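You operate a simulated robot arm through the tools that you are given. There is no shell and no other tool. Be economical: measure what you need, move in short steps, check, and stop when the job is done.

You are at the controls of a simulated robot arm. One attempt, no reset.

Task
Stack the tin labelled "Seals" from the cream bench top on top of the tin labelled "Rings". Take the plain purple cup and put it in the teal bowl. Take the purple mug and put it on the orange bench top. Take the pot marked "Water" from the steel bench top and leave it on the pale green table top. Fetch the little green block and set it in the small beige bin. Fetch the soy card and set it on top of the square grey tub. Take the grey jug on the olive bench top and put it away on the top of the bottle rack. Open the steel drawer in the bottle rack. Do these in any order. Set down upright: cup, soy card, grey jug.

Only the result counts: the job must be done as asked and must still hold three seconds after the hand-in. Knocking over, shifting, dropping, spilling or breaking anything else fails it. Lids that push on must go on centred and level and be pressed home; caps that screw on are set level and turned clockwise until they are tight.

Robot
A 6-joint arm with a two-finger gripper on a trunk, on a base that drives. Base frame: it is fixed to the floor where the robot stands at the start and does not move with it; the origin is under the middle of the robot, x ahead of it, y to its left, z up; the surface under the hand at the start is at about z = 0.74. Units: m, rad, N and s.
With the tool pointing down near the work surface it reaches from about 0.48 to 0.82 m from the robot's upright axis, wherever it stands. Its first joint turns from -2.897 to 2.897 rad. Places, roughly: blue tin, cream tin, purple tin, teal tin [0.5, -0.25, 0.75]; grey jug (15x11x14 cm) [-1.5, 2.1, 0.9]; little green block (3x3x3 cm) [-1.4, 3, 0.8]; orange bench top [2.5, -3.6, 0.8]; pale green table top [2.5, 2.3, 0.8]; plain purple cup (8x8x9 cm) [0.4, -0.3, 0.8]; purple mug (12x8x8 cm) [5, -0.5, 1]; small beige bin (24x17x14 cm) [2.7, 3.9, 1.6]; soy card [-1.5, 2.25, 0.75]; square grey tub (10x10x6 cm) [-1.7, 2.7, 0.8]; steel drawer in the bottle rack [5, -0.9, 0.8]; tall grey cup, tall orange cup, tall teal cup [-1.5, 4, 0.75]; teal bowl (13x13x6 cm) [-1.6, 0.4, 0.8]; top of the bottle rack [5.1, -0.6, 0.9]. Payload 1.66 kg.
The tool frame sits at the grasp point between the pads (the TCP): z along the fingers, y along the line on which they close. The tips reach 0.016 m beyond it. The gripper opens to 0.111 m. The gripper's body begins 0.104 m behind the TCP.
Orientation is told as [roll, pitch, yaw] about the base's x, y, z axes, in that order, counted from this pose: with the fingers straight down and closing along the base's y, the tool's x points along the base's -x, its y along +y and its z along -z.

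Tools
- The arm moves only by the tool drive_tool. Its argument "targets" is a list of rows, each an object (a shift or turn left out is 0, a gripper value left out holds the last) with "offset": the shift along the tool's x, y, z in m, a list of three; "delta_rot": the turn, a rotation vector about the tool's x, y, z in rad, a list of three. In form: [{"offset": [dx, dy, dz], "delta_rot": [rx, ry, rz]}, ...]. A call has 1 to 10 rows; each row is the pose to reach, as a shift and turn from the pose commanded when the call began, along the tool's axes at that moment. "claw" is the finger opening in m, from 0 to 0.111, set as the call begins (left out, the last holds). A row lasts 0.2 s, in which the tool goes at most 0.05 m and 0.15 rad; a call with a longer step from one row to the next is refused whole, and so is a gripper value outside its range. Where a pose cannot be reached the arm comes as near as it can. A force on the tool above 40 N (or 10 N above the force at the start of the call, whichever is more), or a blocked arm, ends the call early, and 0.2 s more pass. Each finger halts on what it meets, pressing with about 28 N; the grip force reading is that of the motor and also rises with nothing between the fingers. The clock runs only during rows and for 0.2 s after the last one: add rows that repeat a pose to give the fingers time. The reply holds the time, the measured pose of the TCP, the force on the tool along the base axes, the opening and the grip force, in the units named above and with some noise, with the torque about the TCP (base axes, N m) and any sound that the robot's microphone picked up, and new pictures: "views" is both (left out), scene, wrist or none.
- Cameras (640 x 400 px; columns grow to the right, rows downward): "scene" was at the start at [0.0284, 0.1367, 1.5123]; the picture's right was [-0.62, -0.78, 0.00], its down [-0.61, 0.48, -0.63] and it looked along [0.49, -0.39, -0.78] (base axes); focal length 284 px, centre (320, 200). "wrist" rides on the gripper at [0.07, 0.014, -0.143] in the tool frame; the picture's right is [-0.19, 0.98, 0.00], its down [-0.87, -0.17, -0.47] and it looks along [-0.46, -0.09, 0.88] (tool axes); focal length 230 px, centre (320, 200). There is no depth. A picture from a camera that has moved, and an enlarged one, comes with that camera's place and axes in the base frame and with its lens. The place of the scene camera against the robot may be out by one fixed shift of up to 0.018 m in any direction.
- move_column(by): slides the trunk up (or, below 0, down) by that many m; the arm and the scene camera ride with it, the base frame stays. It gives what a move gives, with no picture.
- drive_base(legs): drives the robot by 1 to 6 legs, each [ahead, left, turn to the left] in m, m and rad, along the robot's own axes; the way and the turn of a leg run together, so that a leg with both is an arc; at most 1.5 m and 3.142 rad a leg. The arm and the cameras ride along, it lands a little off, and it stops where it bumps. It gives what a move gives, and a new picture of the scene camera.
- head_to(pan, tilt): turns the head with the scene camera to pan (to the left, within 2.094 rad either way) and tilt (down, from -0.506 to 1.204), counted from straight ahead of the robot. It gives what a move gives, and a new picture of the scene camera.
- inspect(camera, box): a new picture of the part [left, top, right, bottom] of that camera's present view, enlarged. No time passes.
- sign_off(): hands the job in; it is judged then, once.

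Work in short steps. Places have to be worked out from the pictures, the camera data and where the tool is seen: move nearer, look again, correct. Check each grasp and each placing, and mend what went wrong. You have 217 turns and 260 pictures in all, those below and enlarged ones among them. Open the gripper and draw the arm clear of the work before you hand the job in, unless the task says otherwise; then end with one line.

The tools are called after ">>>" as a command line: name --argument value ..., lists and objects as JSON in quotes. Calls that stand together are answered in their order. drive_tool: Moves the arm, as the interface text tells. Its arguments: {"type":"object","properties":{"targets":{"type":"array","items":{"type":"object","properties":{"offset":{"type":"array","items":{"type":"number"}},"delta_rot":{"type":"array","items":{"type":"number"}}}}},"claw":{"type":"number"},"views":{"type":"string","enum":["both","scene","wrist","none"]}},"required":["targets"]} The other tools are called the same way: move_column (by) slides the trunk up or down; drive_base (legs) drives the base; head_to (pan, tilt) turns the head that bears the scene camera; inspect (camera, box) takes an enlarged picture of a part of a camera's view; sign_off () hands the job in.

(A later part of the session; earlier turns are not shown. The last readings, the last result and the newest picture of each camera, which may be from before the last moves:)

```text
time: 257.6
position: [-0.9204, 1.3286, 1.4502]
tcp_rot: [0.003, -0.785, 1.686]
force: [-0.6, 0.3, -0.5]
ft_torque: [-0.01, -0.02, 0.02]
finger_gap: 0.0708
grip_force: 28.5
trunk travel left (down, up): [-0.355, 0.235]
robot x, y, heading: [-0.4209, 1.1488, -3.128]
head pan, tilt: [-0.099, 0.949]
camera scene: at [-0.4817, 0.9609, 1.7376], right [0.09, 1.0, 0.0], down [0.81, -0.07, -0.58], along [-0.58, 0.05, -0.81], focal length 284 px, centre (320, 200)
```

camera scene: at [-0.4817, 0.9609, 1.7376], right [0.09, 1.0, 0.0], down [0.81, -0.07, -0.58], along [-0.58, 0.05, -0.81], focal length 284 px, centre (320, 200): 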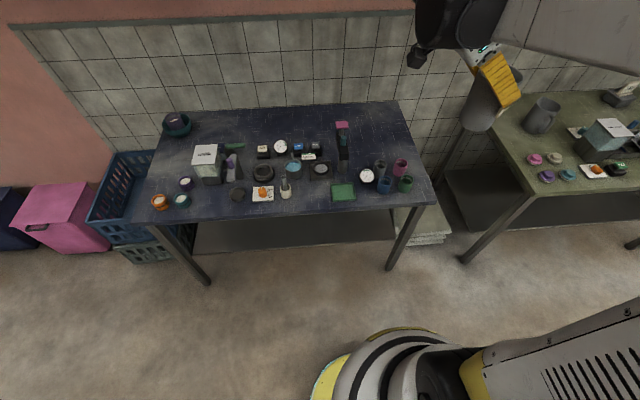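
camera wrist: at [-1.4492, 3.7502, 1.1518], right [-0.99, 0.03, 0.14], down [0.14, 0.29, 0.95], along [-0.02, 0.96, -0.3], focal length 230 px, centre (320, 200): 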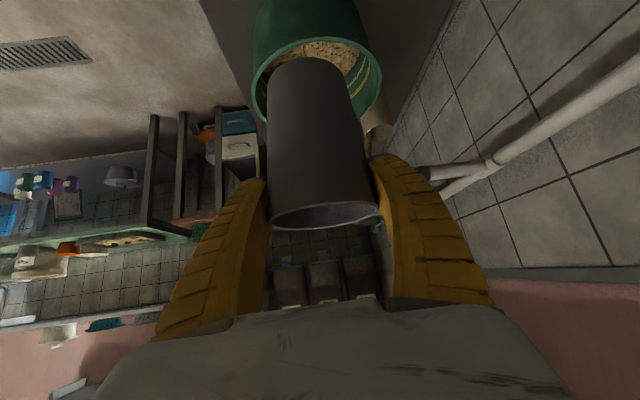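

Back through the gap with a small correction, then turn to face +y in the aisle.

>>> drive_base --legs '[[0, 0.023, -0.0136], [-1.2, 0, 0], [-0.6, 0, 0]]'

>>> drive_base --legs '[[0, 0, -1.571], [0.75, 0, 0]]'

>>> head_to --pan -1.1 --tilt 0.6

```text
time: 267.0
position: [0.8635, 1.3049, 1.451]
tcp_rot: [0.004, -0.784, 1.66]
force: [0.7, 0.1, -1.0]
ft_torque: [0.02, 0.03, 0.03]
finger_gap: 0.0705
grip_force: 28.0
trunk travel left (down, up): [-0.355, 0.235]
robot x, y, heading: [1.3574, 1.1177, 3.128]
head pan, tilt: [-0.099, 0.949]
camera scene: at [1.2941, 0.9268, 1.7377], right [0.11, 0.99, 0.0], down [0.81, -0.09, -0.58], along [-0.58, 0.07, -0.81], focal length 284 px, centre (320, 200)
```

scene: 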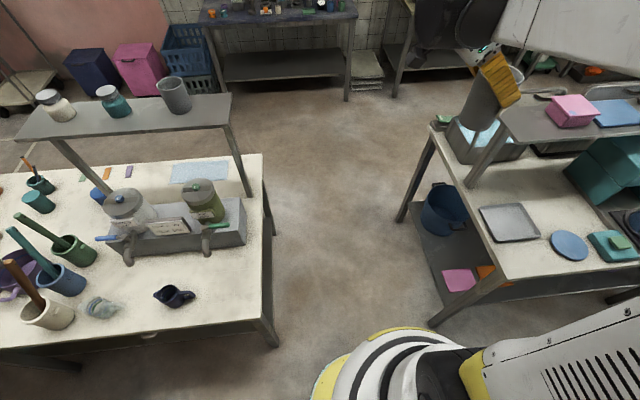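

```text
time: 274.9
position: [1.5604, 2.3679, 1.4498]
tcp_rot: [0.001, -0.784, 0.088]
force: [0.2, 0.5, -0.3]
ft_torque: [-0.04, -0.01, 0.01]
finger_gap: 0.0706
grip_force: 28.2
trunk travel left (down, up): [-0.355, 0.235]
robot x, y, heading: [1.3705, 1.875, 1.554]
head pan, tilt: [-0.099, 0.949]
camera scene: at [1.1744, 1.923, 1.7377], right [0.99, -0.11, 0.0], down [-0.09, -0.81, -0.58], along [0.07, 0.58, -0.81], focal length 284 px, centre (320, 200)
```

scene: 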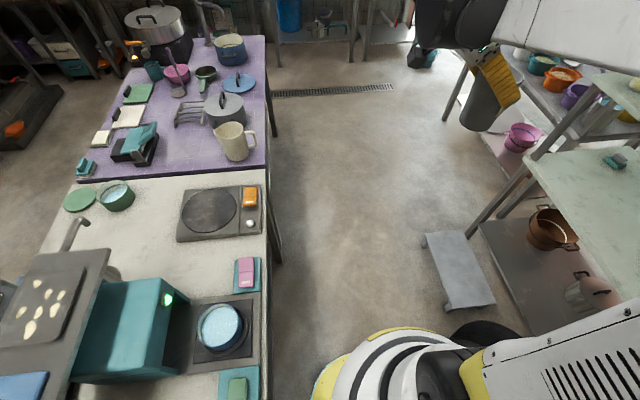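

```text
time: 276.2
position: [1.5607, 2.3679, 1.4518]
tcp_rot: [0.004, -0.786, 0.086]
force: [1.3, 0.3, 0.2]
ft_torque: [-0.02, -0.04, -0.01]
finger_gap: 0.0702
grip_force: 27.8
trunk travel left (down, up): [-0.355, 0.235]
robot x, y, heading: [1.3696, 1.8735, 1.553]
head pan, tilt: [-1.1, 0.6]
camera scene: at [1.2454, 1.8893, 1.7661], right [0.44, -0.9, 0.0], down [-0.51, -0.25, -0.82], along [0.74, 0.36, -0.57], focal length 284 px, centre (320, 200)
```

scene: 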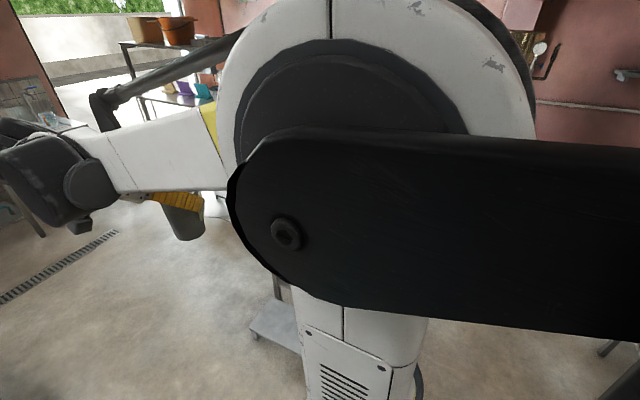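

Turn to face the table (+x).

>>> drive_base --legs '[[0, 0.03, -1.553]]'

>>> head_to --pan 0.0 --tilt 0.55

```text
time: 280.4
position: [1.843, 1.6977, 1.4516]
tcp_rot: [0.004, -0.785, -1.486]
force: [0.5, 1.0, 0.0]
ft_torque: [0.0, -0.05, 0.03]
finger_gap: 0.0704
grip_force: 28.3
trunk travel left (down, up): [-0.355, 0.235]
robot x, y, heading: [1.3504, 1.8953, -0.019]
head pan, tilt: [-1.1, 0.6]
camera scene: at [1.3601, 1.9971, 1.7661], right [-0.9, -0.44, 0.0], down [-0.25, 0.51, -0.83], along [0.36, -0.74, -0.56], focal length 284 px, centre (320, 200)
```

scene: 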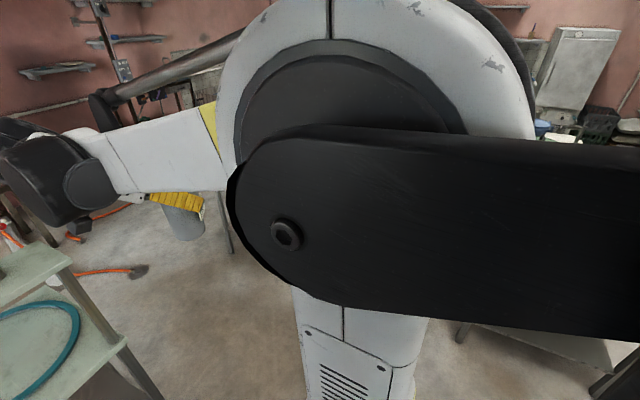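

```text
time: 281.8
position: [1.8425, 1.6987, 1.4502]
tcp_rot: [0.004, -0.786, -1.486]
force: [0.9, 0.2, -0.5]
ft_torque: [-0.01, 0.01, 0.01]
finger_gap: 0.0704
grip_force: 27.6
trunk travel left (down, up): [-0.355, 0.235]
robot x, y, heading: [1.349, 1.8896, -0.02]
head pan, tilt: [0.0, 0.55]
camera scene: at [1.4112, 2.0748, 1.7706], right [-0.02, -1.0, 0.0], down [-0.52, 0.01, -0.85], along [0.85, -0.02, -0.52], focal length 284 px, centre (320, 200)
```

scene: 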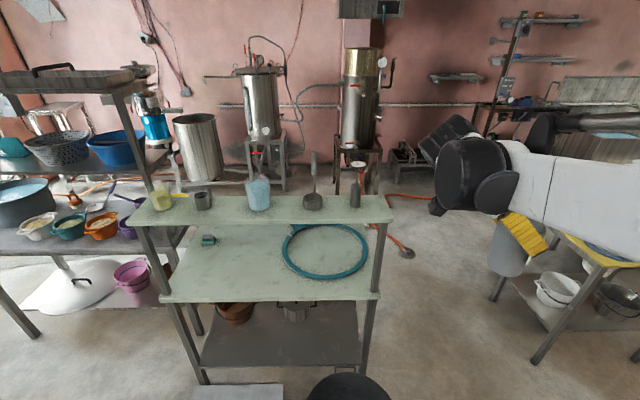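

The green table has an overshelf along its front, pail and stool before it; its near end (y≈1.8) is free. Drive round to that end at about (2.3,1.2) and face +y.

>>> drive_base --legs '[[0, -0.69, 0.02], [0.95, 0, 0], [0, 0, 1.57]]'

>>> head_to --pan 0.0 --tilt 0.75

```text
time: 293.9
position: [2.4768, 1.7166, 1.4497]
tcp_rot: [0.003, -0.784, 0.101]
force: [-1.0, -0.3, -1.7]
ft_torque: [-0.02, -0.01, 0.02]
finger_gap: 0.0706
grip_force: 28.2
trunk travel left (down, up): [-0.355, 0.235]
robot x, y, heading: [2.2903, 1.2179, 1.569]
head pan, tilt: [0.0, 0.55]
camera scene: at [2.0917, 1.2836, 1.7706], right [1.0, 0.0, 0.0], down [0.0, -0.52, -0.85], along [0.0, 0.85, -0.52], focal length 284 px, centre (320, 200)
```

scene: 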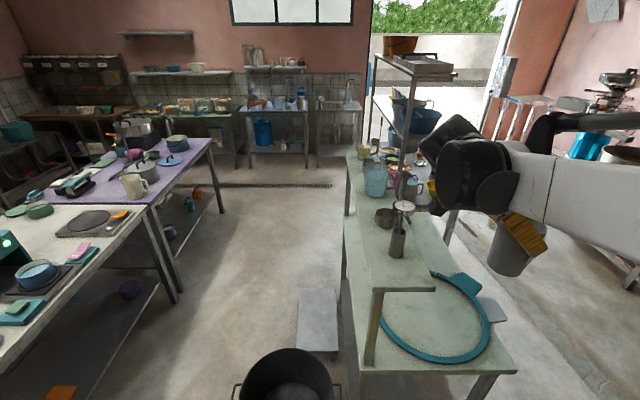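

```text
time: 294.6
position: [2.4789, 1.7179, 1.4508]
tcp_rot: [0.005, -0.786, 0.101]
force: [0.1, -0.1, -0.4]
ft_torque: [-0.02, 0.0, -0.02]
finger_gap: 0.07
grip_force: 28.1
trunk travel left (down, up): [-0.355, 0.235]
robot x, y, heading: [2.2946, 1.2179, 1.571]
head pan, tilt: [0.0, 0.75]
camera scene: at [2.0918, 1.2766, 1.7533], right [1.0, 0.0, 0.0], down [0.0, -0.68, -0.73], along [0.0, 0.73, -0.68], focal length 284 px, centre (320, 200)
```

scene: 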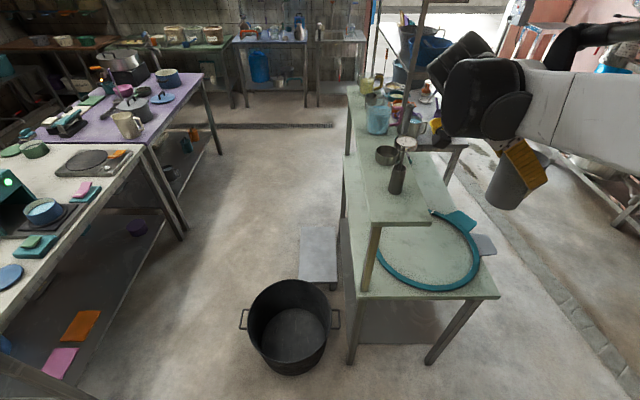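

Ring-shaped hoop lies on the table top with a wide clear interior (~(2.53,1.97)). Rotate the hand 85° about vertical while moving over it so it points +y.

>>> drive_tool --targets '[{"offset": [-0.0074, 0.0241, 0.0074], "delta_rot": [-0.1046, 0, -0.1046]}, {"offset": [-0.0148, 0.0481, 0.0148], "delta_rot": [-0.2093, 0, -0.2093]}, {"offset": [-0.0223, 0.0722, 0.0223], "delta_rot": [-0.314, 0, -0.314]}, {"offset": [-0.0297, 0.0963, 0.0297], "delta_rot": [-0.4186, 0, -0.4186]}, {"offset": [-0.0371, 0.1204, 0.0371], "delta_rot": [-0.5232, 0, -0.5232]}, {"offset": [-0.0445, 0.1444, 0.0445], "delta_rot": [-0.6279, 0, -0.6279]}, {"offset": [-0.0519, 0.1685, 0.0519], "delta_rot": [-0.7325, 0, -0.7325]}, {"offset": [-0.0594, 0.1926, 0.0594], "delta_rot": [-0.8372, 0, -0.8372]}, {"offset": [-0.0668, 0.2166, 0.0668], "delta_rot": [-0.9418, 0, -0.9418]}, {"offset": [-0.0742, 0.2407, 0.0742], "delta_rot": [-1.0465, 0, -1.0465]}]' --views "both"

```text
time: 296.8
position: [2.559, 1.9685, 1.4504]
tcp_rot: [0.001, -0.789, 1.585]
force: [-0.3, -0.3, -0.6]
ft_torque: [-0.01, 0.03, 0.05]
finger_gap: 0.0704
grip_force: 27.5
trunk travel left (down, up): [-0.355, 0.235]
robot x, y, heading: [2.2929, 1.2211, 1.568]
head pan, tilt: [0.0, 0.75]
camera scene: at [2.0934, 1.2785, 1.7533], right [1.0, 0.0, 0.0], down [0.0, -0.68, -0.73], along [0.0, 0.73, -0.68], focal length 284 px, centre (320, 200)
camera wrist: at [2.547, 1.8184, 1.5015], right [-0.98, 0.12, 0.14], down [0.16, 0.28, 0.95], along [0.08, 0.95, -0.29], focal length 230 px, centre (320, 200)
```

scene: 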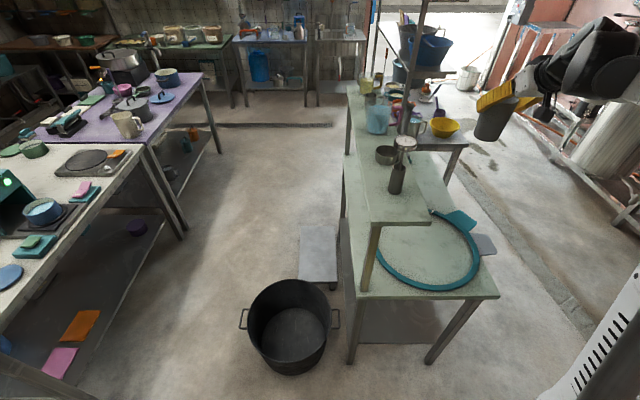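
wrist: 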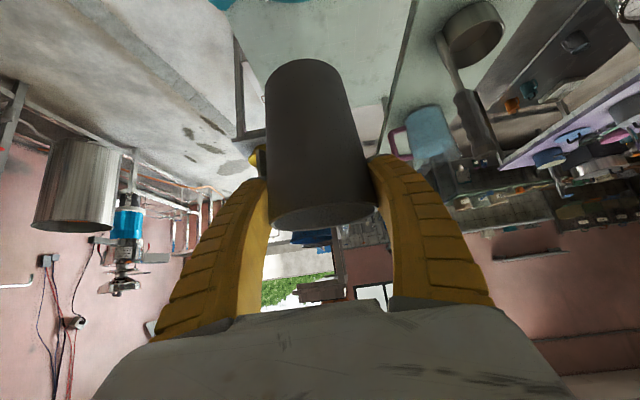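

Lower the column, bringing the pot to ≈1.1 over the hoop's interior.

>>> move_column --by -0.35

>>> drive_tool --targets '[{"offset": [0.025, 0, 0.025]}, {"offset": [0.05, 0, 0.05]}, {"offset": [0.07, 0, 0.07]}]' --views "both"

```text
time: 300.2
position: [2.5577, 1.968, 1.1001]
tcp_rot: [0.001, -0.787, 1.584]
force: [-0.2, -0.1, -0.1]
ft_torque: [-0.01, 0.01, 0.04]
finger_gap: 0.0703
grip_force: 27.7
trunk travel left (down, up): [-0.005, 0.585]
robot x, y, heading: [2.2937, 1.2181, 1.569]
head pan, tilt: [0.0, 0.75]
```

```text
time: 301.0
position: [2.558, 1.968, 1.0024]
tcp_rot: [-0.001, -0.787, 1.586]
force: [0.3, -0.1, -0.9]
ft_torque: [-0.02, 0.02, 0.01]
finger_gap: 0.0705
grip_force: 28.2
trunk travel left (down, up): [-0.005, 0.585]
robot x, y, heading: [2.2933, 1.2179, 1.57]
head pan, tilt: [0.0, 0.75]
camera scene: at [2.0918, 1.2767, 1.4032], right [1.0, 0.0, 0.0], down [0.0, -0.68, -0.73], along [0.0, 0.73, -0.68], focal length 284 px, centre (320, 200)
camera wrist: at [2.5461, 1.8162, 1.0537], right [-0.98, 0.12, 0.13], down [0.16, 0.28, 0.95], along [0.08, 0.95, -0.29], focal length 230 px, centre (320, 200)
```

scene: 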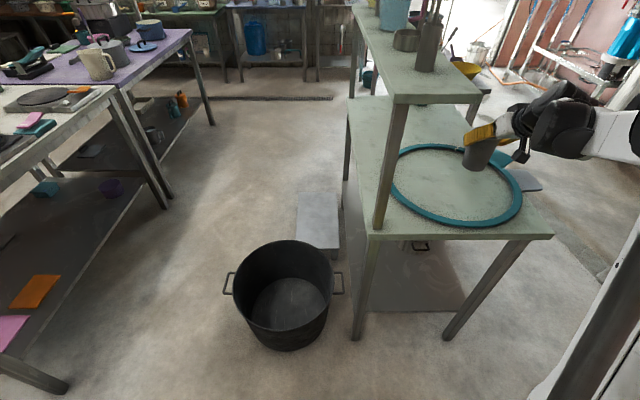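
wrist: 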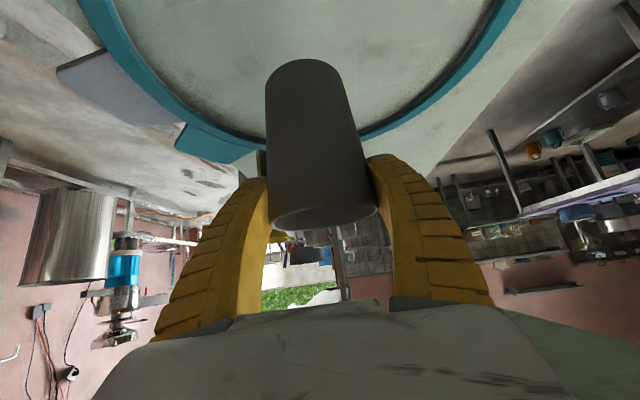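

Pot is above the hoop interior (centre ≈(2.53,1.99), top ≈0.80). Lower straight down to near contact.

>>> drive_tool --targets '[{"offset": [0.025, 0, 0.025]}, {"offset": [0.05, 0, 0.05]}, {"offset": [0.07, 0, 0.07]}, {"offset": [0.08, 0, 0.08]}]' --views "scene"

>>> inspect --camera "scene" --box '[380, 100, 560, 240]'

```text
time: 302.0
position: [2.5579, 1.9666, 0.8915]
tcp_rot: [-0.001, -0.791, 1.584]
force: [4.2, 2.2, 18.9]
ft_torque: [0.2, -0.02, -0.17]
finger_gap: 0.0706
grip_force: 27.6
trunk travel left (down, up): [-0.005, 0.585]
robot x, y, heading: [2.2926, 1.221, 1.572]
head pan, tilt: [0.0, 0.75]
camera scene: at [2.0917, 1.275, 1.4036], right [1.0, 0.0, 0.0], down [0.0, -0.68, -0.73], along [0.0, 0.73, -0.68], focal length 284 px, centre (320, 200)
```

scene: 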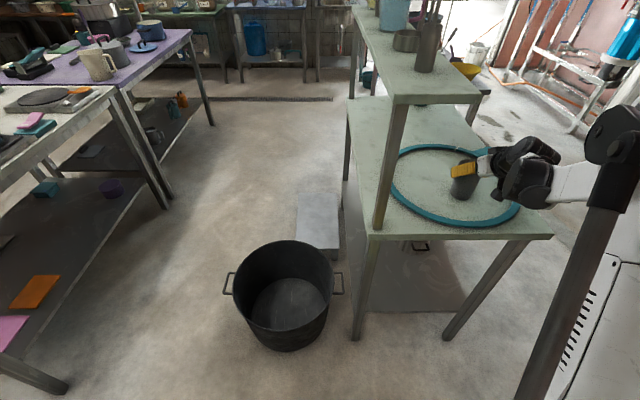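

```text
2.86 times, centred on (470, 170) of scene
camera zoom: at [2.0917, 1.275, 1.4036], right [1.0, 0.0, 0.0], down [0.0, -0.68, -0.73], along [0.0, 0.73, -0.68], focal length 810 px, centre (-109, 286)
```

zoom: 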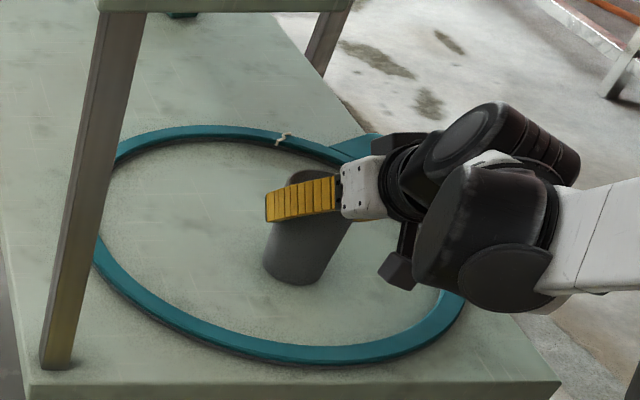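

Contact. Relieve slightly, open, and withdraw along the tool axis.

>>> drive_tool --targets '[{"offset": [-0.002, 0, -0.002]}, {"offset": [-0.003, 0, -0.003]}]' --views "none"

>>> drive_tool --targets '[{"offset": [0, 0, 0]}, {"offset": [0, 0, 0]}, {"offset": [0, 0, 0]}]' --claw 0.105 --views "none"

>>> drive_tool --targets '[{"offset": [0, 0, -0.04]}, {"offset": [0, 0, -0.08]}, {"offset": [0, 0, -0.12]}, {"offset": [0, 0, -0.16]}, {"offset": [0, 0, -0.2]}]' --views "both"

```text
time: 302.6
position: [2.5574, 1.9666, 0.8922]
tcp_rot: [-0.001, -0.788, 1.587]
force: [-0.6, 0.9, 0.6]
ft_torque: [0.04, 0.01, -0.01]
finger_gap: 0.07
grip_force: 27.7
trunk travel left (down, up): [-0.005, 0.585]
robot x, y, heading: [2.2961, 1.2185, 1.566]
head pan, tilt: [0.0, 0.75]
```

```text
time: 303.4
position: [2.5588, 1.9676, 0.8922]
tcp_rot: [0.0, -0.786, 1.584]
force: [0.7, 1.0, -0.4]
ft_torque: [0.01, -0.01, -0.04]
finger_gap: 0.1053
grip_force: 0.1
trunk travel left (down, up): [-0.005, 0.585]
robot x, y, heading: [2.2891, 1.2207, 1.57]
head pan, tilt: [0.0, 0.75]
```

```text
time: 304.6
position: [2.5598, 1.8288, 1.0363]
tcp_rot: [-0.002, -0.788, 1.585]
force: [0.4, 0.2, -0.2]
ft_torque: [0.01, 0.02, -0.02]
finger_gap: 0.1053
grip_force: 0.0
trunk travel left (down, up): [-0.005, 0.585]
robot x, y, heading: [2.2919, 1.2207, 1.568]
head pan, tilt: [0.0, 0.75]
camera scene: at [2.0916, 1.2765, 1.4032], right [1.0, 0.0, 0.0], down [0.0, -0.68, -0.73], along [0.0, 0.73, -0.68], focal length 284 px, centre (320, 200)
camera wrist: at [2.5477, 1.6759, 1.0871], right [-0.98, 0.12, 0.13], down [0.16, 0.28, 0.95], along [0.08, 0.95, -0.29], focal length 230 px, centre (320, 200)
```

scene: 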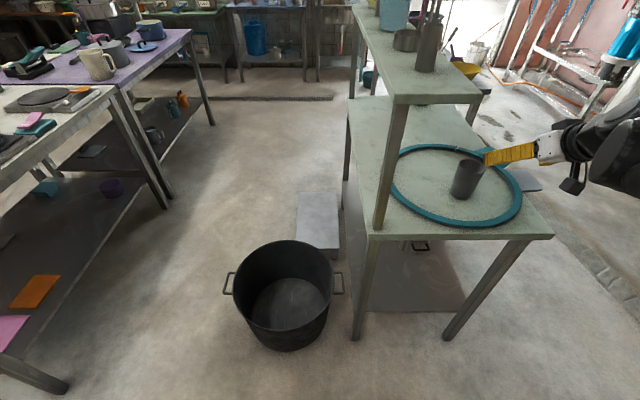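
wrist: 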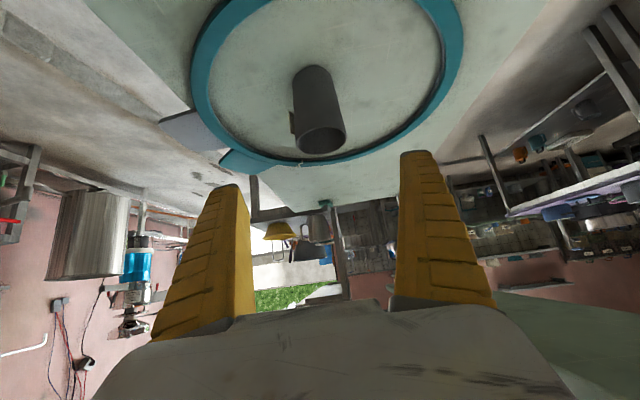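

Pot stands on the table. Restore the tool to vertical while drawing back.

>>> drive_tool --targets '[{"offset": [0.006, 0, -0.03], "delta_rot": [0, 0.131, 0]}, {"offset": [0.012, 0, -0.06], "delta_rot": [0, 0.262, 0]}, {"offset": [0.018, 0, -0.09], "delta_rot": [0, 0.393, 0]}, {"offset": [0.024, 0, -0.12], "delta_rot": [0, 0.524, 0]}, {"offset": [0.03, 0, -0.15], "delta_rot": [0, 0.655, 0]}, {"offset": [0.0354, 0, -0.177], "delta_rot": [0, 0.787, 0]}]' --views "none"

>>> drive_base --legs '[[0, 0, -1.9]]'

>>> head_to --pan 0.2 --tilt 0.35

```text
time: 306.0
position: [2.5613, 1.6739, 1.1342]
tcp_rot: [-0.002, 0.002, 1.584]
force: [0.1, 0.0, 0.7]
ft_torque: [0.03, -0.01, -0.05]
finger_gap: 0.1055
grip_force: 0.5
trunk travel left (down, up): [-0.005, 0.585]
robot x, y, heading: [2.2968, 1.2202, 1.573]
head pan, tilt: [0.0, 0.75]
```

```text
time: 310.9
position: [2.6434, 0.8237, 1.1322]
tcp_rot: [-0.002, 0.0, -0.303]
force: [-0.3, -0.5, -0.1]
ft_torque: [-0.02, -0.02, -0.03]
finger_gap: 0.1054
grip_force: 0.3
trunk travel left (down, up): [-0.005, 0.585]
robot x, y, heading: [2.2927, 1.2173, -0.32]
head pan, tilt: [0.0, 0.75]
camera scene: at [2.4007, 1.3746, 1.4032], right [-0.31, -0.95, 0.0], down [-0.65, 0.21, -0.73], along [0.69, -0.23, -0.68], focal length 284 px, centre (320, 200)
```

scene: 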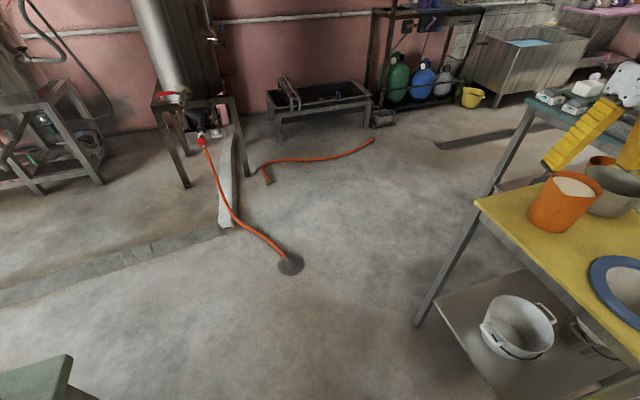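

```text
time: 311.8
position: [2.6429, 0.8226, 1.1338]
tcp_rot: [0.0, -0.001, -0.303]
force: [-0.7, -0.3, 0.1]
ft_torque: [0.05, 0.03, 0.01]
finger_gap: 0.1055
grip_force: 0.3
trunk travel left (down, up): [-0.005, 0.585]
robot x, y, heading: [2.2921, 1.2226, -0.314]
head pan, tilt: [0.201, 0.351]
camera scene: at [2.4144, 1.3896, 1.4388], right [-0.12, -0.99, 0.0], down [-0.34, 0.04, -0.94], along [0.93, -0.11, -0.34], focal length 284 px, centre (320, 200)
```

scene: 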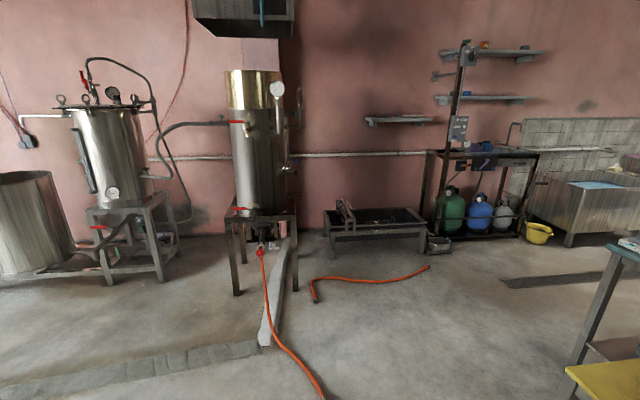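

Bottle rack seen at x≈5, y -0.1…-1.15. Raise a bit and drive there, passing clear of the hoses and tables.

>>> move_column --by 0.2

>>> drive_base --legs '[[0.964, -0.023, 0], [0.913, -0.545, 0], [0.486, -0.525, 0], [0, 0, 0.314]]'

>>> head_to --pan 0.0 --tilt 0.6

```text
time: 314.0
position: [2.643, 0.8228, 1.3332]
tcp_rot: [0.0, -0.001, -0.305]
force: [0.2, 0.3, -0.2]
ft_torque: [0.0, -0.02, 0.01]
finger_gap: 0.1053
grip_force: 0.1
trunk travel left (down, up): [-0.205, 0.385]
robot x, y, heading: [2.2914, 1.2203, -0.314]
head pan, tilt: [0.201, 0.351]
```

```text
time: 328.6
position: [4.5952, -0.8597, 1.3322]
tcp_rot: [0.001, 0.001, -0.018]
force: [-0.4, -0.7, 0.5]
ft_torque: [-0.01, -0.01, -0.04]
finger_gap: 0.1054
grip_force: 0.2
trunk travel left (down, up): [-0.205, 0.385]
robot x, y, heading: [4.1471, -0.5777, -0.038]
head pan, tilt: [0.201, 0.351]
camera scene: at [4.2158, -0.3768, 1.6388], right [0.17, -0.99, 0.0], down [-0.34, -0.06, -0.94], along [0.93, 0.16, -0.34], focal length 284 px, centre (320, 200)
```

scene: 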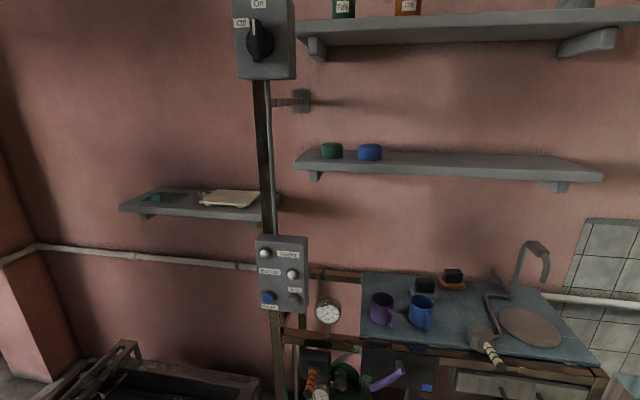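

```text
time: 329.3
position: [4.5958, -0.8598, 1.3333]
tcp_rot: [-0.001, -0.001, -0.021]
force: [0.2, -0.3, 0.6]
ft_torque: [-0.03, -0.01, -0.01]
finger_gap: 0.1051
grip_force: 0.2
trunk travel left (down, up): [-0.205, 0.385]
robot x, y, heading: [4.1506, -0.5797, -0.033]
head pan, tilt: [0.0, 0.6]
camera scene: at [4.2123, -0.3954, 1.6161], right [-0.03, -1.0, 0.0], down [-0.56, 0.02, -0.83], along [0.82, -0.03, -0.56], focal length 284 px, centre (320, 200)
```

scene: 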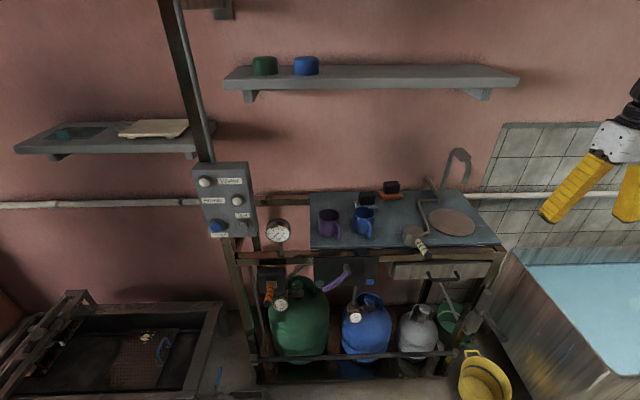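

>>> inspect --camera "scene" --box '[230, 160, 530, 330]'

```text
2.13 times, centred on (380, 245) of scene
camera zoom: at [4.2123, -0.3954, 1.6161], right [-0.03, -1.0, 0.0], down [-0.56, 0.02, -0.83], along [0.82, -0.03, -0.56], focal length 605 px, centre (192, 104)
```

zoom: 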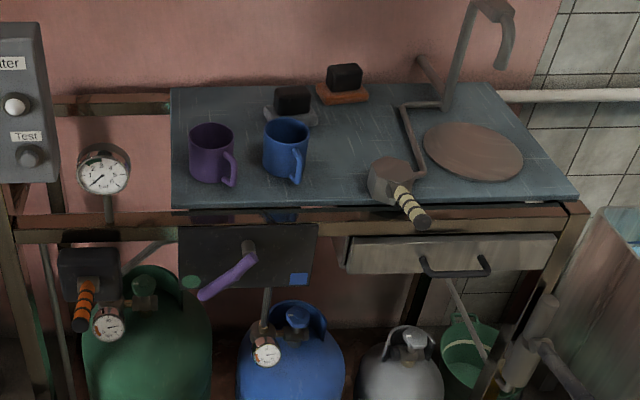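

Purple mug ≈(4.97,-0.455); drawer with a bar handle at right. Move the base 0.2 m ahead, then bring the hand above the mug with fingers closing along x.

>>> drive_base --legs '[[0.2, 0, 0.033]]'

>>> drive_tool --targets '[{"offset": [0, 0.04, 0], "delta_rot": [0, 0, 0.15]}, {"offset": [0, 0.08, 0], "delta_rot": [0, 0, 0.3]}, {"offset": [0, 0.12, 0], "delta_rot": [0, 0, 0.45]}, {"offset": [-0.01, 0.16, 0], "delta_rot": [0, 0, 0.6]}, {"offset": [-0.03, 0.2, 0], "delta_rot": [0, 0, 0.75]}, {"offset": [-0.05, 0.24, 0], "delta_rot": [0, 0, 0.9]}, {"offset": [-0.07, 0.28, 0], "delta_rot": [0, 0, 1.05]}, {"offset": [-0.09, 0.32, 0], "delta_rot": [0, 0, 1.2]}, {"offset": [-0.11, 0.36, 0], "delta_rot": [0, 0, 1.35]}, {"offset": [-0.13, 0.4, 0], "delta_rot": [0, 0, 1.5]}]' --views "both"

```text
time: 330.9
position: [4.8038, -0.8486, 1.3325]
tcp_rot: [0.001, 0.0, 0.013]
force: [0.5, 0.1, -0.5]
ft_torque: [0.0, 0.09, -0.01]
finger_gap: 0.1055
grip_force: 0.2
trunk travel left (down, up): [-0.205, 0.385]
robot x, y, heading: [4.3465, -0.5793, -0.001]
head pan, tilt: [0.0, 0.6]
camera scene: at [4.4054, -0.3966, 1.616], right [0.0, -1.0, 0.0], down [-0.57, 0.0, -0.82], along [0.82, 0.0, -0.57], focal length 284 px, centre (320, 200)
```

scene: 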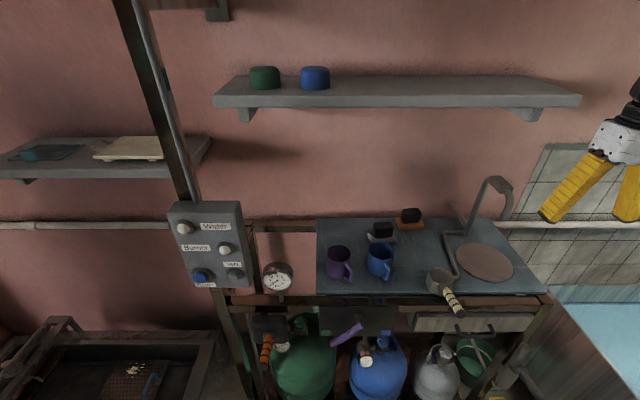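

```text
time: 333.1
position: [4.9272, -0.4455, 1.3322]
tcp_rot: [0.0, -0.002, -1.489]
force: [-0.5, 0.0, -0.2]
ft_torque: [-0.03, -0.02, 0.0]
finger_gap: 0.1056
grip_force: 0.3
trunk travel left (down, up): [-0.205, 0.385]
robot x, y, heading: [4.3452, -0.5795, 0.001]
head pan, tilt: [0.0, 0.6]
camera scene: at [4.4048, -0.3956, 1.6159], right [0.0, -1.0, 0.0], down [-0.57, 0.0, -0.82], along [0.82, 0.0, -0.57], focal length 284 px, centre (320, 200)
camera wrist: at [4.9335, -0.3761, 1.4745], right [0.99, -0.11, 0.0], down [-0.1, -0.88, 0.47], along [-0.05, -0.47, -0.88], focal length 230 px, centre (320, 200)
```

scene: 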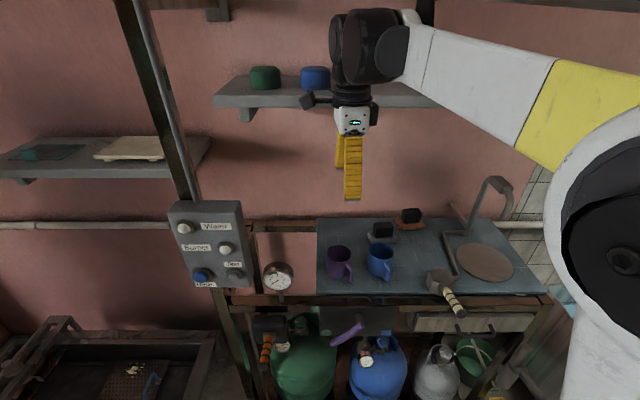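
wrist: 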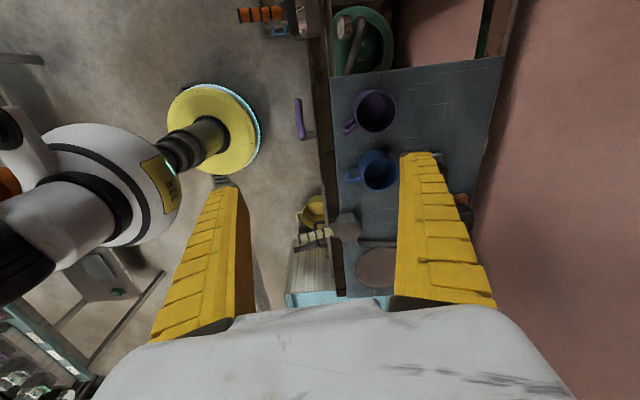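

Mug centre ≈(5.022,-0.441), handle pointing front-right; close perpendicular to it. Rotate 1.03 rad, move over and descend to z≈1.19.

>>> drive_tool --targets '[{"offset": [0, 0.02, 0], "delta_rot": [0, 0, 0.147]}, {"offset": [-0.001, 0.04, 0.01], "delta_rot": [0, 0, 0.294]}, {"offset": [-0.002, 0.055, 0.03], "delta_rot": [0, 0, 0.441]}, {"offset": [-0.003, 0.07, 0.055], "delta_rot": [0, 0, 0.588]}, {"offset": [-0.003, 0.085, 0.085], "delta_rot": [0, 0, 0.735]}, {"offset": [-0.003, 0.095, 0.115], "delta_rot": [0, 0, 0.882]}, {"offset": [-0.003, 0.095, 0.14], "delta_rot": [0, 0, 1.03]}]' --views "wrist"

```text
time: 334.7
position: [5.022, -0.4416, 1.1939]
tcp_rot: [0.002, 0.0, -2.519]
force: [0.1, 0.2, -0.1]
ft_torque: [0.02, -0.03, -0.02]
finger_gap: 0.1053
grip_force: 0.3
trunk travel left (down, up): [-0.205, 0.385]
robot x, y, heading: [4.3492, -0.5824, -0.005]
head pan, tilt: [0.0, 0.6]
camera wrist: at [5.0864, -0.4133, 1.3365], right [0.42, -0.91, 0.0], down [-0.8, -0.37, 0.47], along [-0.43, -0.2, -0.88], focal length 230 px, centre (320, 200)
```

wrist: 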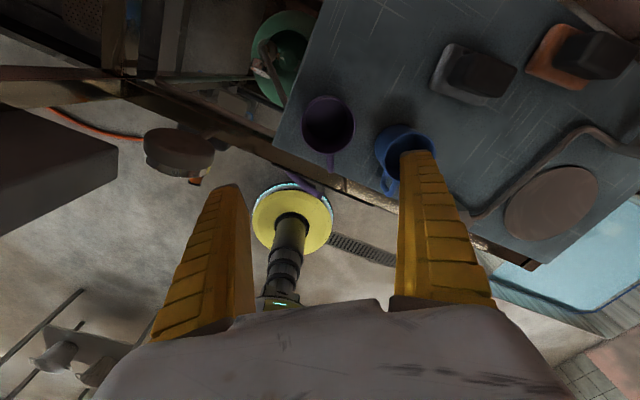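

>>> drive_tool --targets '[{"offset": [0.005, 0.008, 0.03]}, {"offset": [0.009, 0.015, 0.07]}, {"offset": [0.009, 0.015, 0.11]}]' --views "wrist"

```text
time: 335.5
position: [5.0358, -0.4492, 1.0834]
tcp_rot: [0.001, 0.001, -2.516]
force: [0.6, -0.3, -1.0]
ft_torque: [0.0, 0.0, -0.02]
finger_gap: 0.1057
grip_force: 0.1
trunk travel left (down, up): [-0.205, 0.385]
robot x, y, heading: [4.3431, -0.5805, -0.003]
head pan, tilt: [0.0, 0.6]
camera wrist: at [5.1007, -0.421, 1.2246], right [0.42, -0.91, 0.0], down [-0.8, -0.37, 0.47], along [-0.43, -0.2, -0.88], focal length 230 px, centre (320, 200)
```

wrist: 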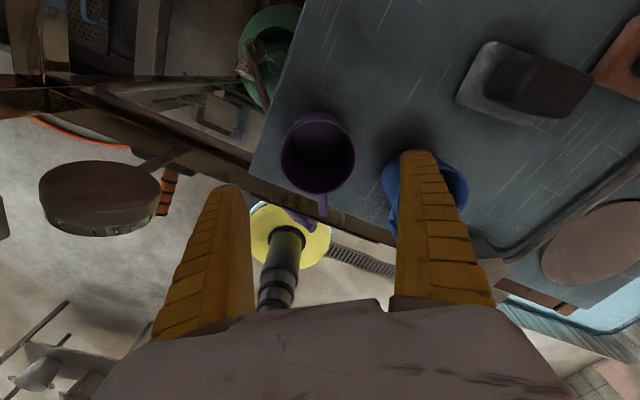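

Aligned; rim z≈1.0. Descend to z≈0.968 with jaw 0.096 and close.

>>> drive_tool --targets '[{"offset": [0, 0, 0.04]}, {"offset": [0, 0, 0.08]}, {"offset": [0, 0, 0.115]}]' --claw 0.096 --views "wrist"

```text
time: 336.3
position: [5.0367, -0.449, 0.967]
tcp_rot: [0.001, -0.001, -2.515]
force: [-0.2, -0.8, -0.1]
ft_torque: [-0.04, -0.01, -0.02]
finger_gap: 0.0966
grip_force: 0.2
trunk travel left (down, up): [-0.205, 0.385]
robot x, y, heading: [4.3467, -0.5781, -0.003]
head pan, tilt: [0.0, 0.6]
camera wrist: at [5.1011, -0.4194, 1.1102], right [0.42, -0.91, 0.0], down [-0.8, -0.37, 0.47], along [-0.43, -0.2, -0.88], focal length 230 px, centre (320, 200)
```

wrist: 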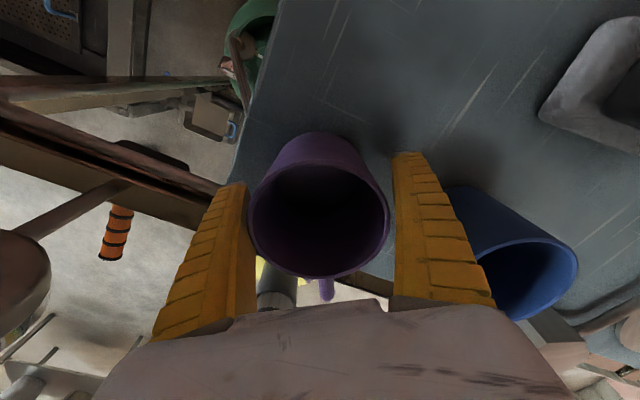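

>>> drive_tool --targets '[{"offset": [0, 0, 0]}, {"offset": [0, 0, 0]}, {"offset": [0, 0, 0]}]' --claw 0 --views "none"

>>> drive_tool --targets '[{"offset": [0, 0, -0.03]}, {"offset": [0, 0, -0.07]}, {"offset": [0, 0, -0.11]}, {"offset": [0, 0, -0.15]}, {"offset": [0, 0, -0.19]}, {"offset": [-0.03, -0.01, -0.22]}, {"offset": [-0.07, -0.02, -0.24]}, {"offset": [-0.11, -0.03, -0.25]}, {"offset": [-0.15, -0.04, -0.25]}]' --views "both"

```text
time: 337.1
position: [5.0372, -0.4478, 0.9677]
tcp_rot: [0.001, 0.0, -2.518]
force: [0.2, -0.4, -0.4]
ft_torque: [-0.03, -0.03, 0.02]
finger_gap: 0.0721
grip_force: 27.9
trunk travel left (down, up): [-0.205, 0.385]
robot x, y, heading: [4.3467, -0.5773, 0.001]
head pan, tilt: [0.0, 0.6]
```

```text
time: 339.1
position: [4.8929, -0.504, 1.2189]
tcp_rot: [0.002, 0.001, -2.516]
force: [-1.0, 0.5, -0.4]
ft_torque: [0.05, -0.03, 0.01]
finger_gap: 0.0718
grip_force: 28.0
trunk travel left (down, up): [-0.205, 0.385]
robot x, y, heading: [4.3494, -0.5785, -0.004]
head pan, tilt: [0.0, 0.6]
camera scene: at [4.4028, -0.397, 1.6162], right [0.0, -1.0, 0.0], down [-0.56, 0.0, -0.83], along [0.83, 0.0, -0.56], focal length 284 px, centre (320, 200)
camera wrist: at [4.9555, -0.4746, 1.362], right [0.42, -0.91, 0.0], down [-0.8, -0.37, 0.47], along [-0.43, -0.2, -0.88], focal length 230 px, centre (320, 200)
```

scene: 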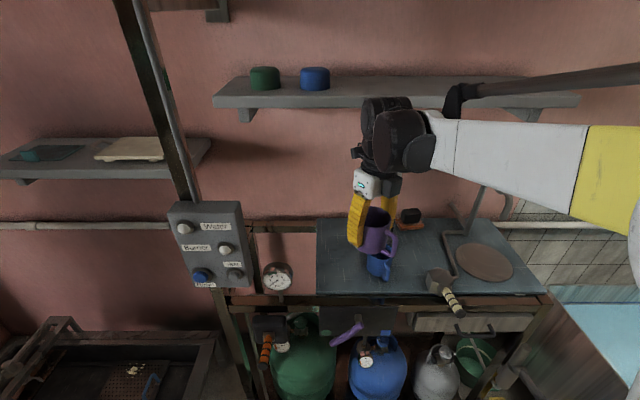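
wrist: 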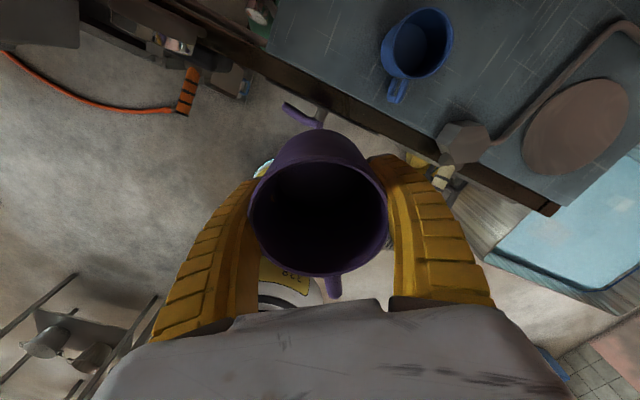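

Mug held. Drive to the orange bench: back off, turn to -y, go around the teal table.

>>> drive_base --legs '[[-0.5, 0, 0], [0, 0, -1.567], [1.4, -0.25, 0], [0.6, -1.0, 0]]'

>>> head_to --pan 0.0 --tilt 0.5

```text
time: 350.8
position: [3.7446, -2.2268, 1.2193]
tcp_rot: [0.003, -0.001, 2.193]
force: [0.3, -0.6, 0.5]
ft_torque: [-0.02, -0.01, 0.03]
finger_gap: 0.071
grip_force: 28.5
trunk travel left (down, up): [-0.205, 0.385]
robot x, y, heading: [3.667, -1.677, -1.573]
head pan, tilt: [0.0, 0.6]
stopped in leg 3: the robot was blocked; the commanded pose is now the measured one
camera scene: at [3.8468, -1.7534, 1.6162], right [-1.0, 0.0, 0.0], down [0.0, 0.56, -0.83], along [0.0, -0.83, -0.56], focal length 284 px, centre (320, 200)
```

scene: 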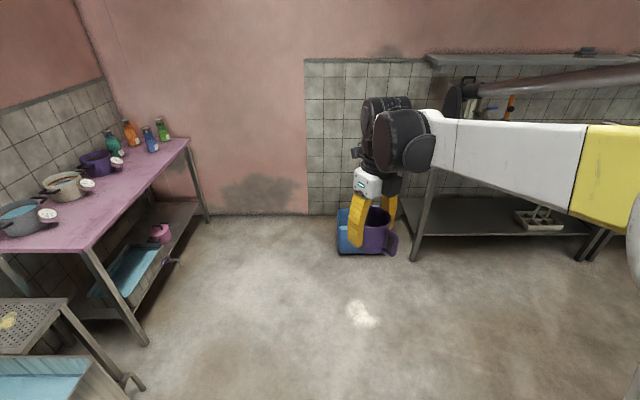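

```text
time: 351.4
position: [3.7457, -2.2268, 1.2185]
tcp_rot: [0.0, 0.0, 2.193]
force: [-0.1, -0.5, -0.3]
ft_torque: [-0.05, 0.04, 0.0]
finger_gap: 0.0709
grip_force: 27.5
trunk travel left (down, up): [-0.205, 0.385]
robot x, y, heading: [3.6673, -1.6802, -1.573]
head pan, tilt: [0.0, 0.499]
camera scene: at [3.8473, -1.7562, 1.6252], right [-1.0, 0.0, 0.0], down [0.0, 0.48, -0.88], along [0.0, -0.88, -0.48], focal length 284 px, centre (320, 200)
```

scene: 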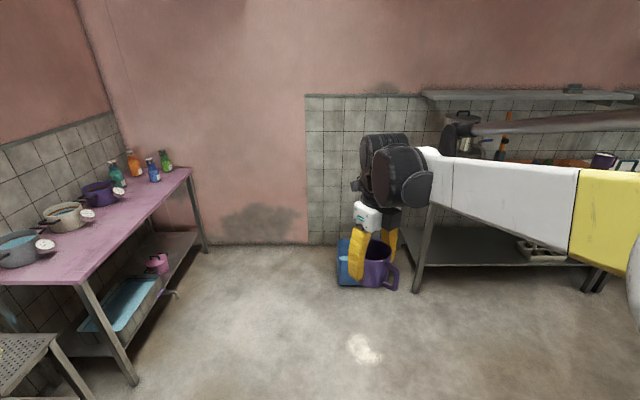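

Blocked at (3.67,-1.68); look to the right to see what is there.

>>> head_to --pan -1.2 --tilt 0.85

>>> head_to --pan 0.5 --tilt 1.0

```text
time: 352.9
position: [3.7456, -2.228, 1.2191]
tcp_rot: [0.002, 0.001, 2.193]
force: [-0.1, 0.0, -0.8]
ft_torque: [0.02, 0.02, 0.01]
finger_gap: 0.071
grip_force: 27.9
trunk travel left (down, up): [-0.205, 0.385]
robot x, y, heading: [3.6672, -1.6773, -1.573]
head pan, tilt: [-1.201, 0.85]
camera scene: at [3.7746, -1.6938, 1.5952], right [-0.36, 0.93, 0.0], down [0.7, 0.27, -0.66], along [-0.62, -0.24, -0.75], focal length 284 px, centre (320, 200)
```

scene: 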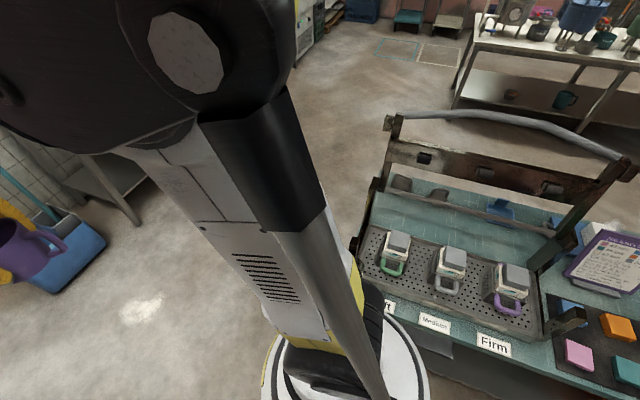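

```text
time: 354.6
position: [3.7449, -2.2278, 1.2191]
tcp_rot: [0.002, 0.002, 2.194]
force: [-0.5, -0.6, 0.1]
ft_torque: [-0.01, -0.07, 0.01]
finger_gap: 0.0708
grip_force: 28.1
trunk travel left (down, up): [-0.205, 0.385]
robot x, y, heading: [3.6679, -1.6796, -1.578]
head pan, tilt: [0.499, 1.0]
camera scene: at [3.8807, -1.7269, 1.5841], right [-0.88, -0.48, 0.0], down [-0.4, 0.74, -0.54], along [0.26, -0.48, -0.84], focal length 284 px, centre (320, 200)
```

scene: 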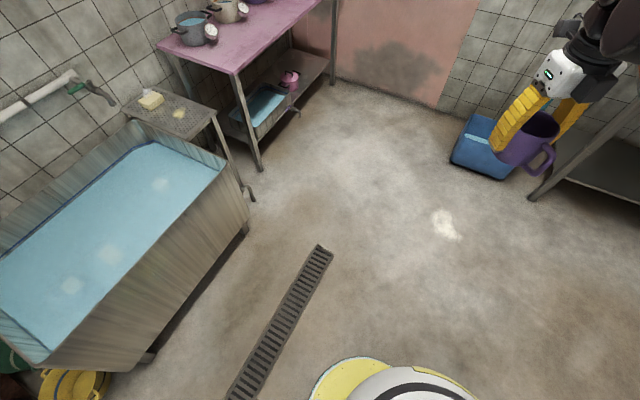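

The base only nudged the teal table's corner. Side-step away and continue around it.

>>> drive_base --legs '[[0, 0.13, 0.005], [0.75, 0, 0], [0.15, -1.1, 0]]'

>>> head_to --pan 0.0 --tilt 0.6

```text
time: 364.8
position: [2.7996, -3.1413, 1.2188]
tcp_rot: [0.002, -0.001, 2.22]
force: [-0.6, -0.1, 0.4]
ft_torque: [0.02, 0.02, -0.03]
finger_gap: 0.0707
grip_force: 28.4
trunk travel left (down, up): [-0.205, 0.385]
robot x, y, heading: [2.7051, -2.5967, -1.547]
head pan, tilt: [0.499, 1.0]
camera scene: at [2.9198, -2.6387, 1.5841], right [-0.87, -0.5, 0.0], down [-0.42, 0.73, -0.54], along [0.27, -0.47, -0.84], focal length 284 px, centre (320, 200)
```

scene: 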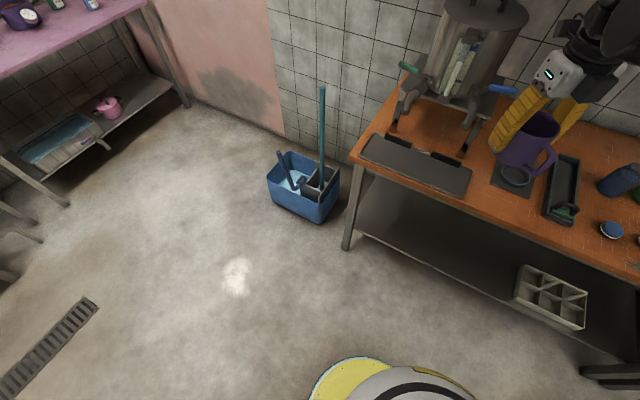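

```text
time: 365.7
position: [2.7984, -3.1408, 1.2197]
tcp_rot: [0.001, 0.001, 2.221]
force: [0.2, -1.0, -0.7]
ft_torque: [-0.02, 0.01, 0.0]
finger_gap: 0.0708
grip_force: 28.3
trunk travel left (down, up): [-0.205, 0.385]
robot x, y, heading: [2.7079, -2.5976, -1.545]
head pan, tilt: [0.0, 0.6]
camera scene: at [2.8875, -2.6667, 1.616], right [-1.0, -0.03, 0.0], down [-0.01, 0.57, -0.82], along [0.02, -0.82, -0.57], focal length 284 px, centre (320, 200)
```

scene: 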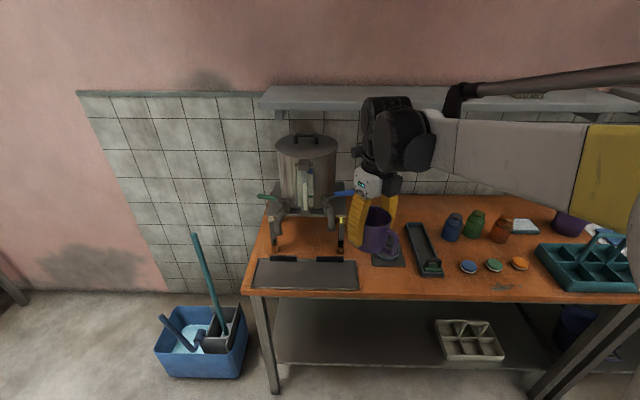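

>>> inspect --camera "scene" --box '[340, 180, 560, 310]'

```text
2.91 times, centred on (450, 245) of scene
camera zoom: at [2.8875, -2.6667, 1.616], right [-1.0, -0.03, 0.0], down [-0.01, 0.57, -0.82], along [0.02, -0.82, -0.57], focal length 825 px, centre (-58, 69)
```

zoom: 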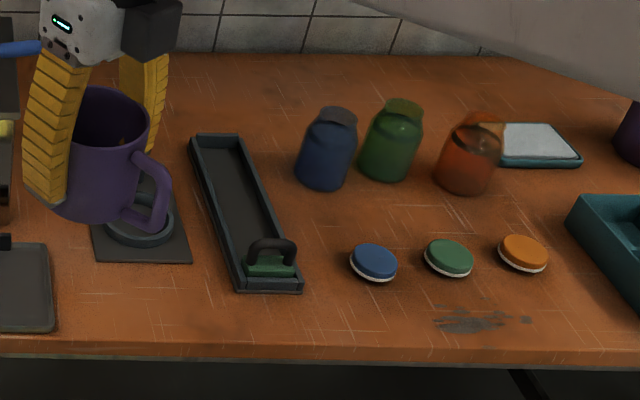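

Free patch in front of the scale pad at ≈(2.65,-3.36). Move over it and rotate so the handle points along -x.

>>> drive_tool --targets '[{"offset": [0.012, 0.036, 0], "delta_rot": [0, 0, -0.131]}, {"offset": [0.024, 0.072, 0.01], "delta_rot": [0, 0, -0.263]}, {"offset": [0.036, 0.108, 0.03], "delta_rot": [0, 0, -0.394]}, {"offset": [0.048, 0.144, 0.05], "delta_rot": [0, 0, -0.526]}, {"offset": [0.06, 0.18, 0.07], "delta_rot": [0, 0, -0.657]}, {"offset": [0.072, 0.216, 0.09], "delta_rot": [0, 0, -0.789]}, {"offset": [0.0844, 0.2513, 0.12], "delta_rot": [0, 0, -0.92]}]' --views "both"

```text
time: 367.3
position: [2.6475, -3.3652, 1.0959]
tcp_rot: [0.0, 0.001, -3.139]
force: [-0.2, 0.3, -0.1]
ft_torque: [0.03, 0.02, -0.01]
finger_gap: 0.071
grip_force: 27.5
trunk travel left (down, up): [-0.205, 0.385]
robot x, y, heading: [2.7065, -2.5917, -1.547]
head pan, tilt: [0.0, 0.6]
camera scene: at [2.8869, -2.6681, 1.616], right [-1.0, -0.03, 0.0], down [-0.01, 0.57, -0.82], along [0.02, -0.82, -0.57], focal length 284 px, centre (320, 200)
camera wrist: at [2.7172, -3.3788, 1.2392], right [-0.19, -0.98, 0.0], down [-0.87, 0.17, 0.47], along [-0.46, 0.09, -0.88], focal length 230 px, centre (320, 200)
```

scene: 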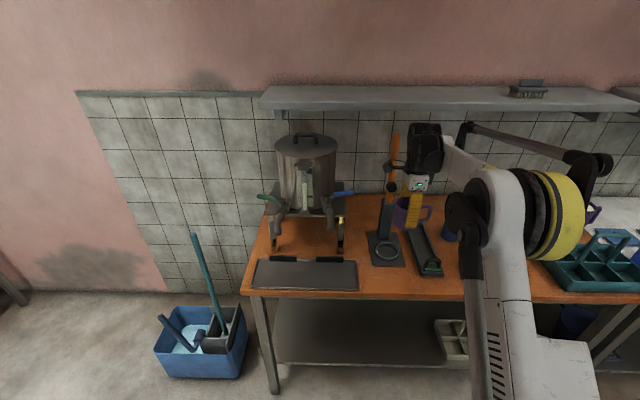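
wrist: 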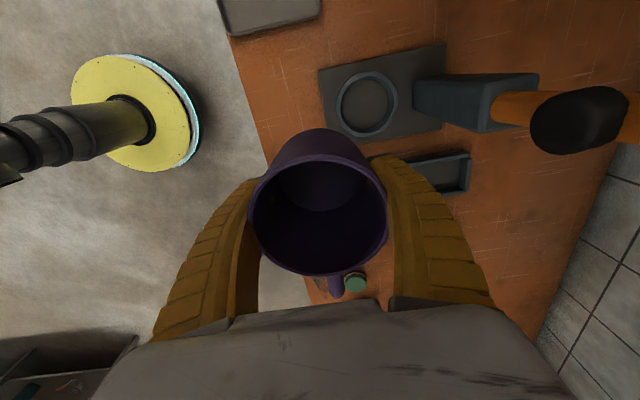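

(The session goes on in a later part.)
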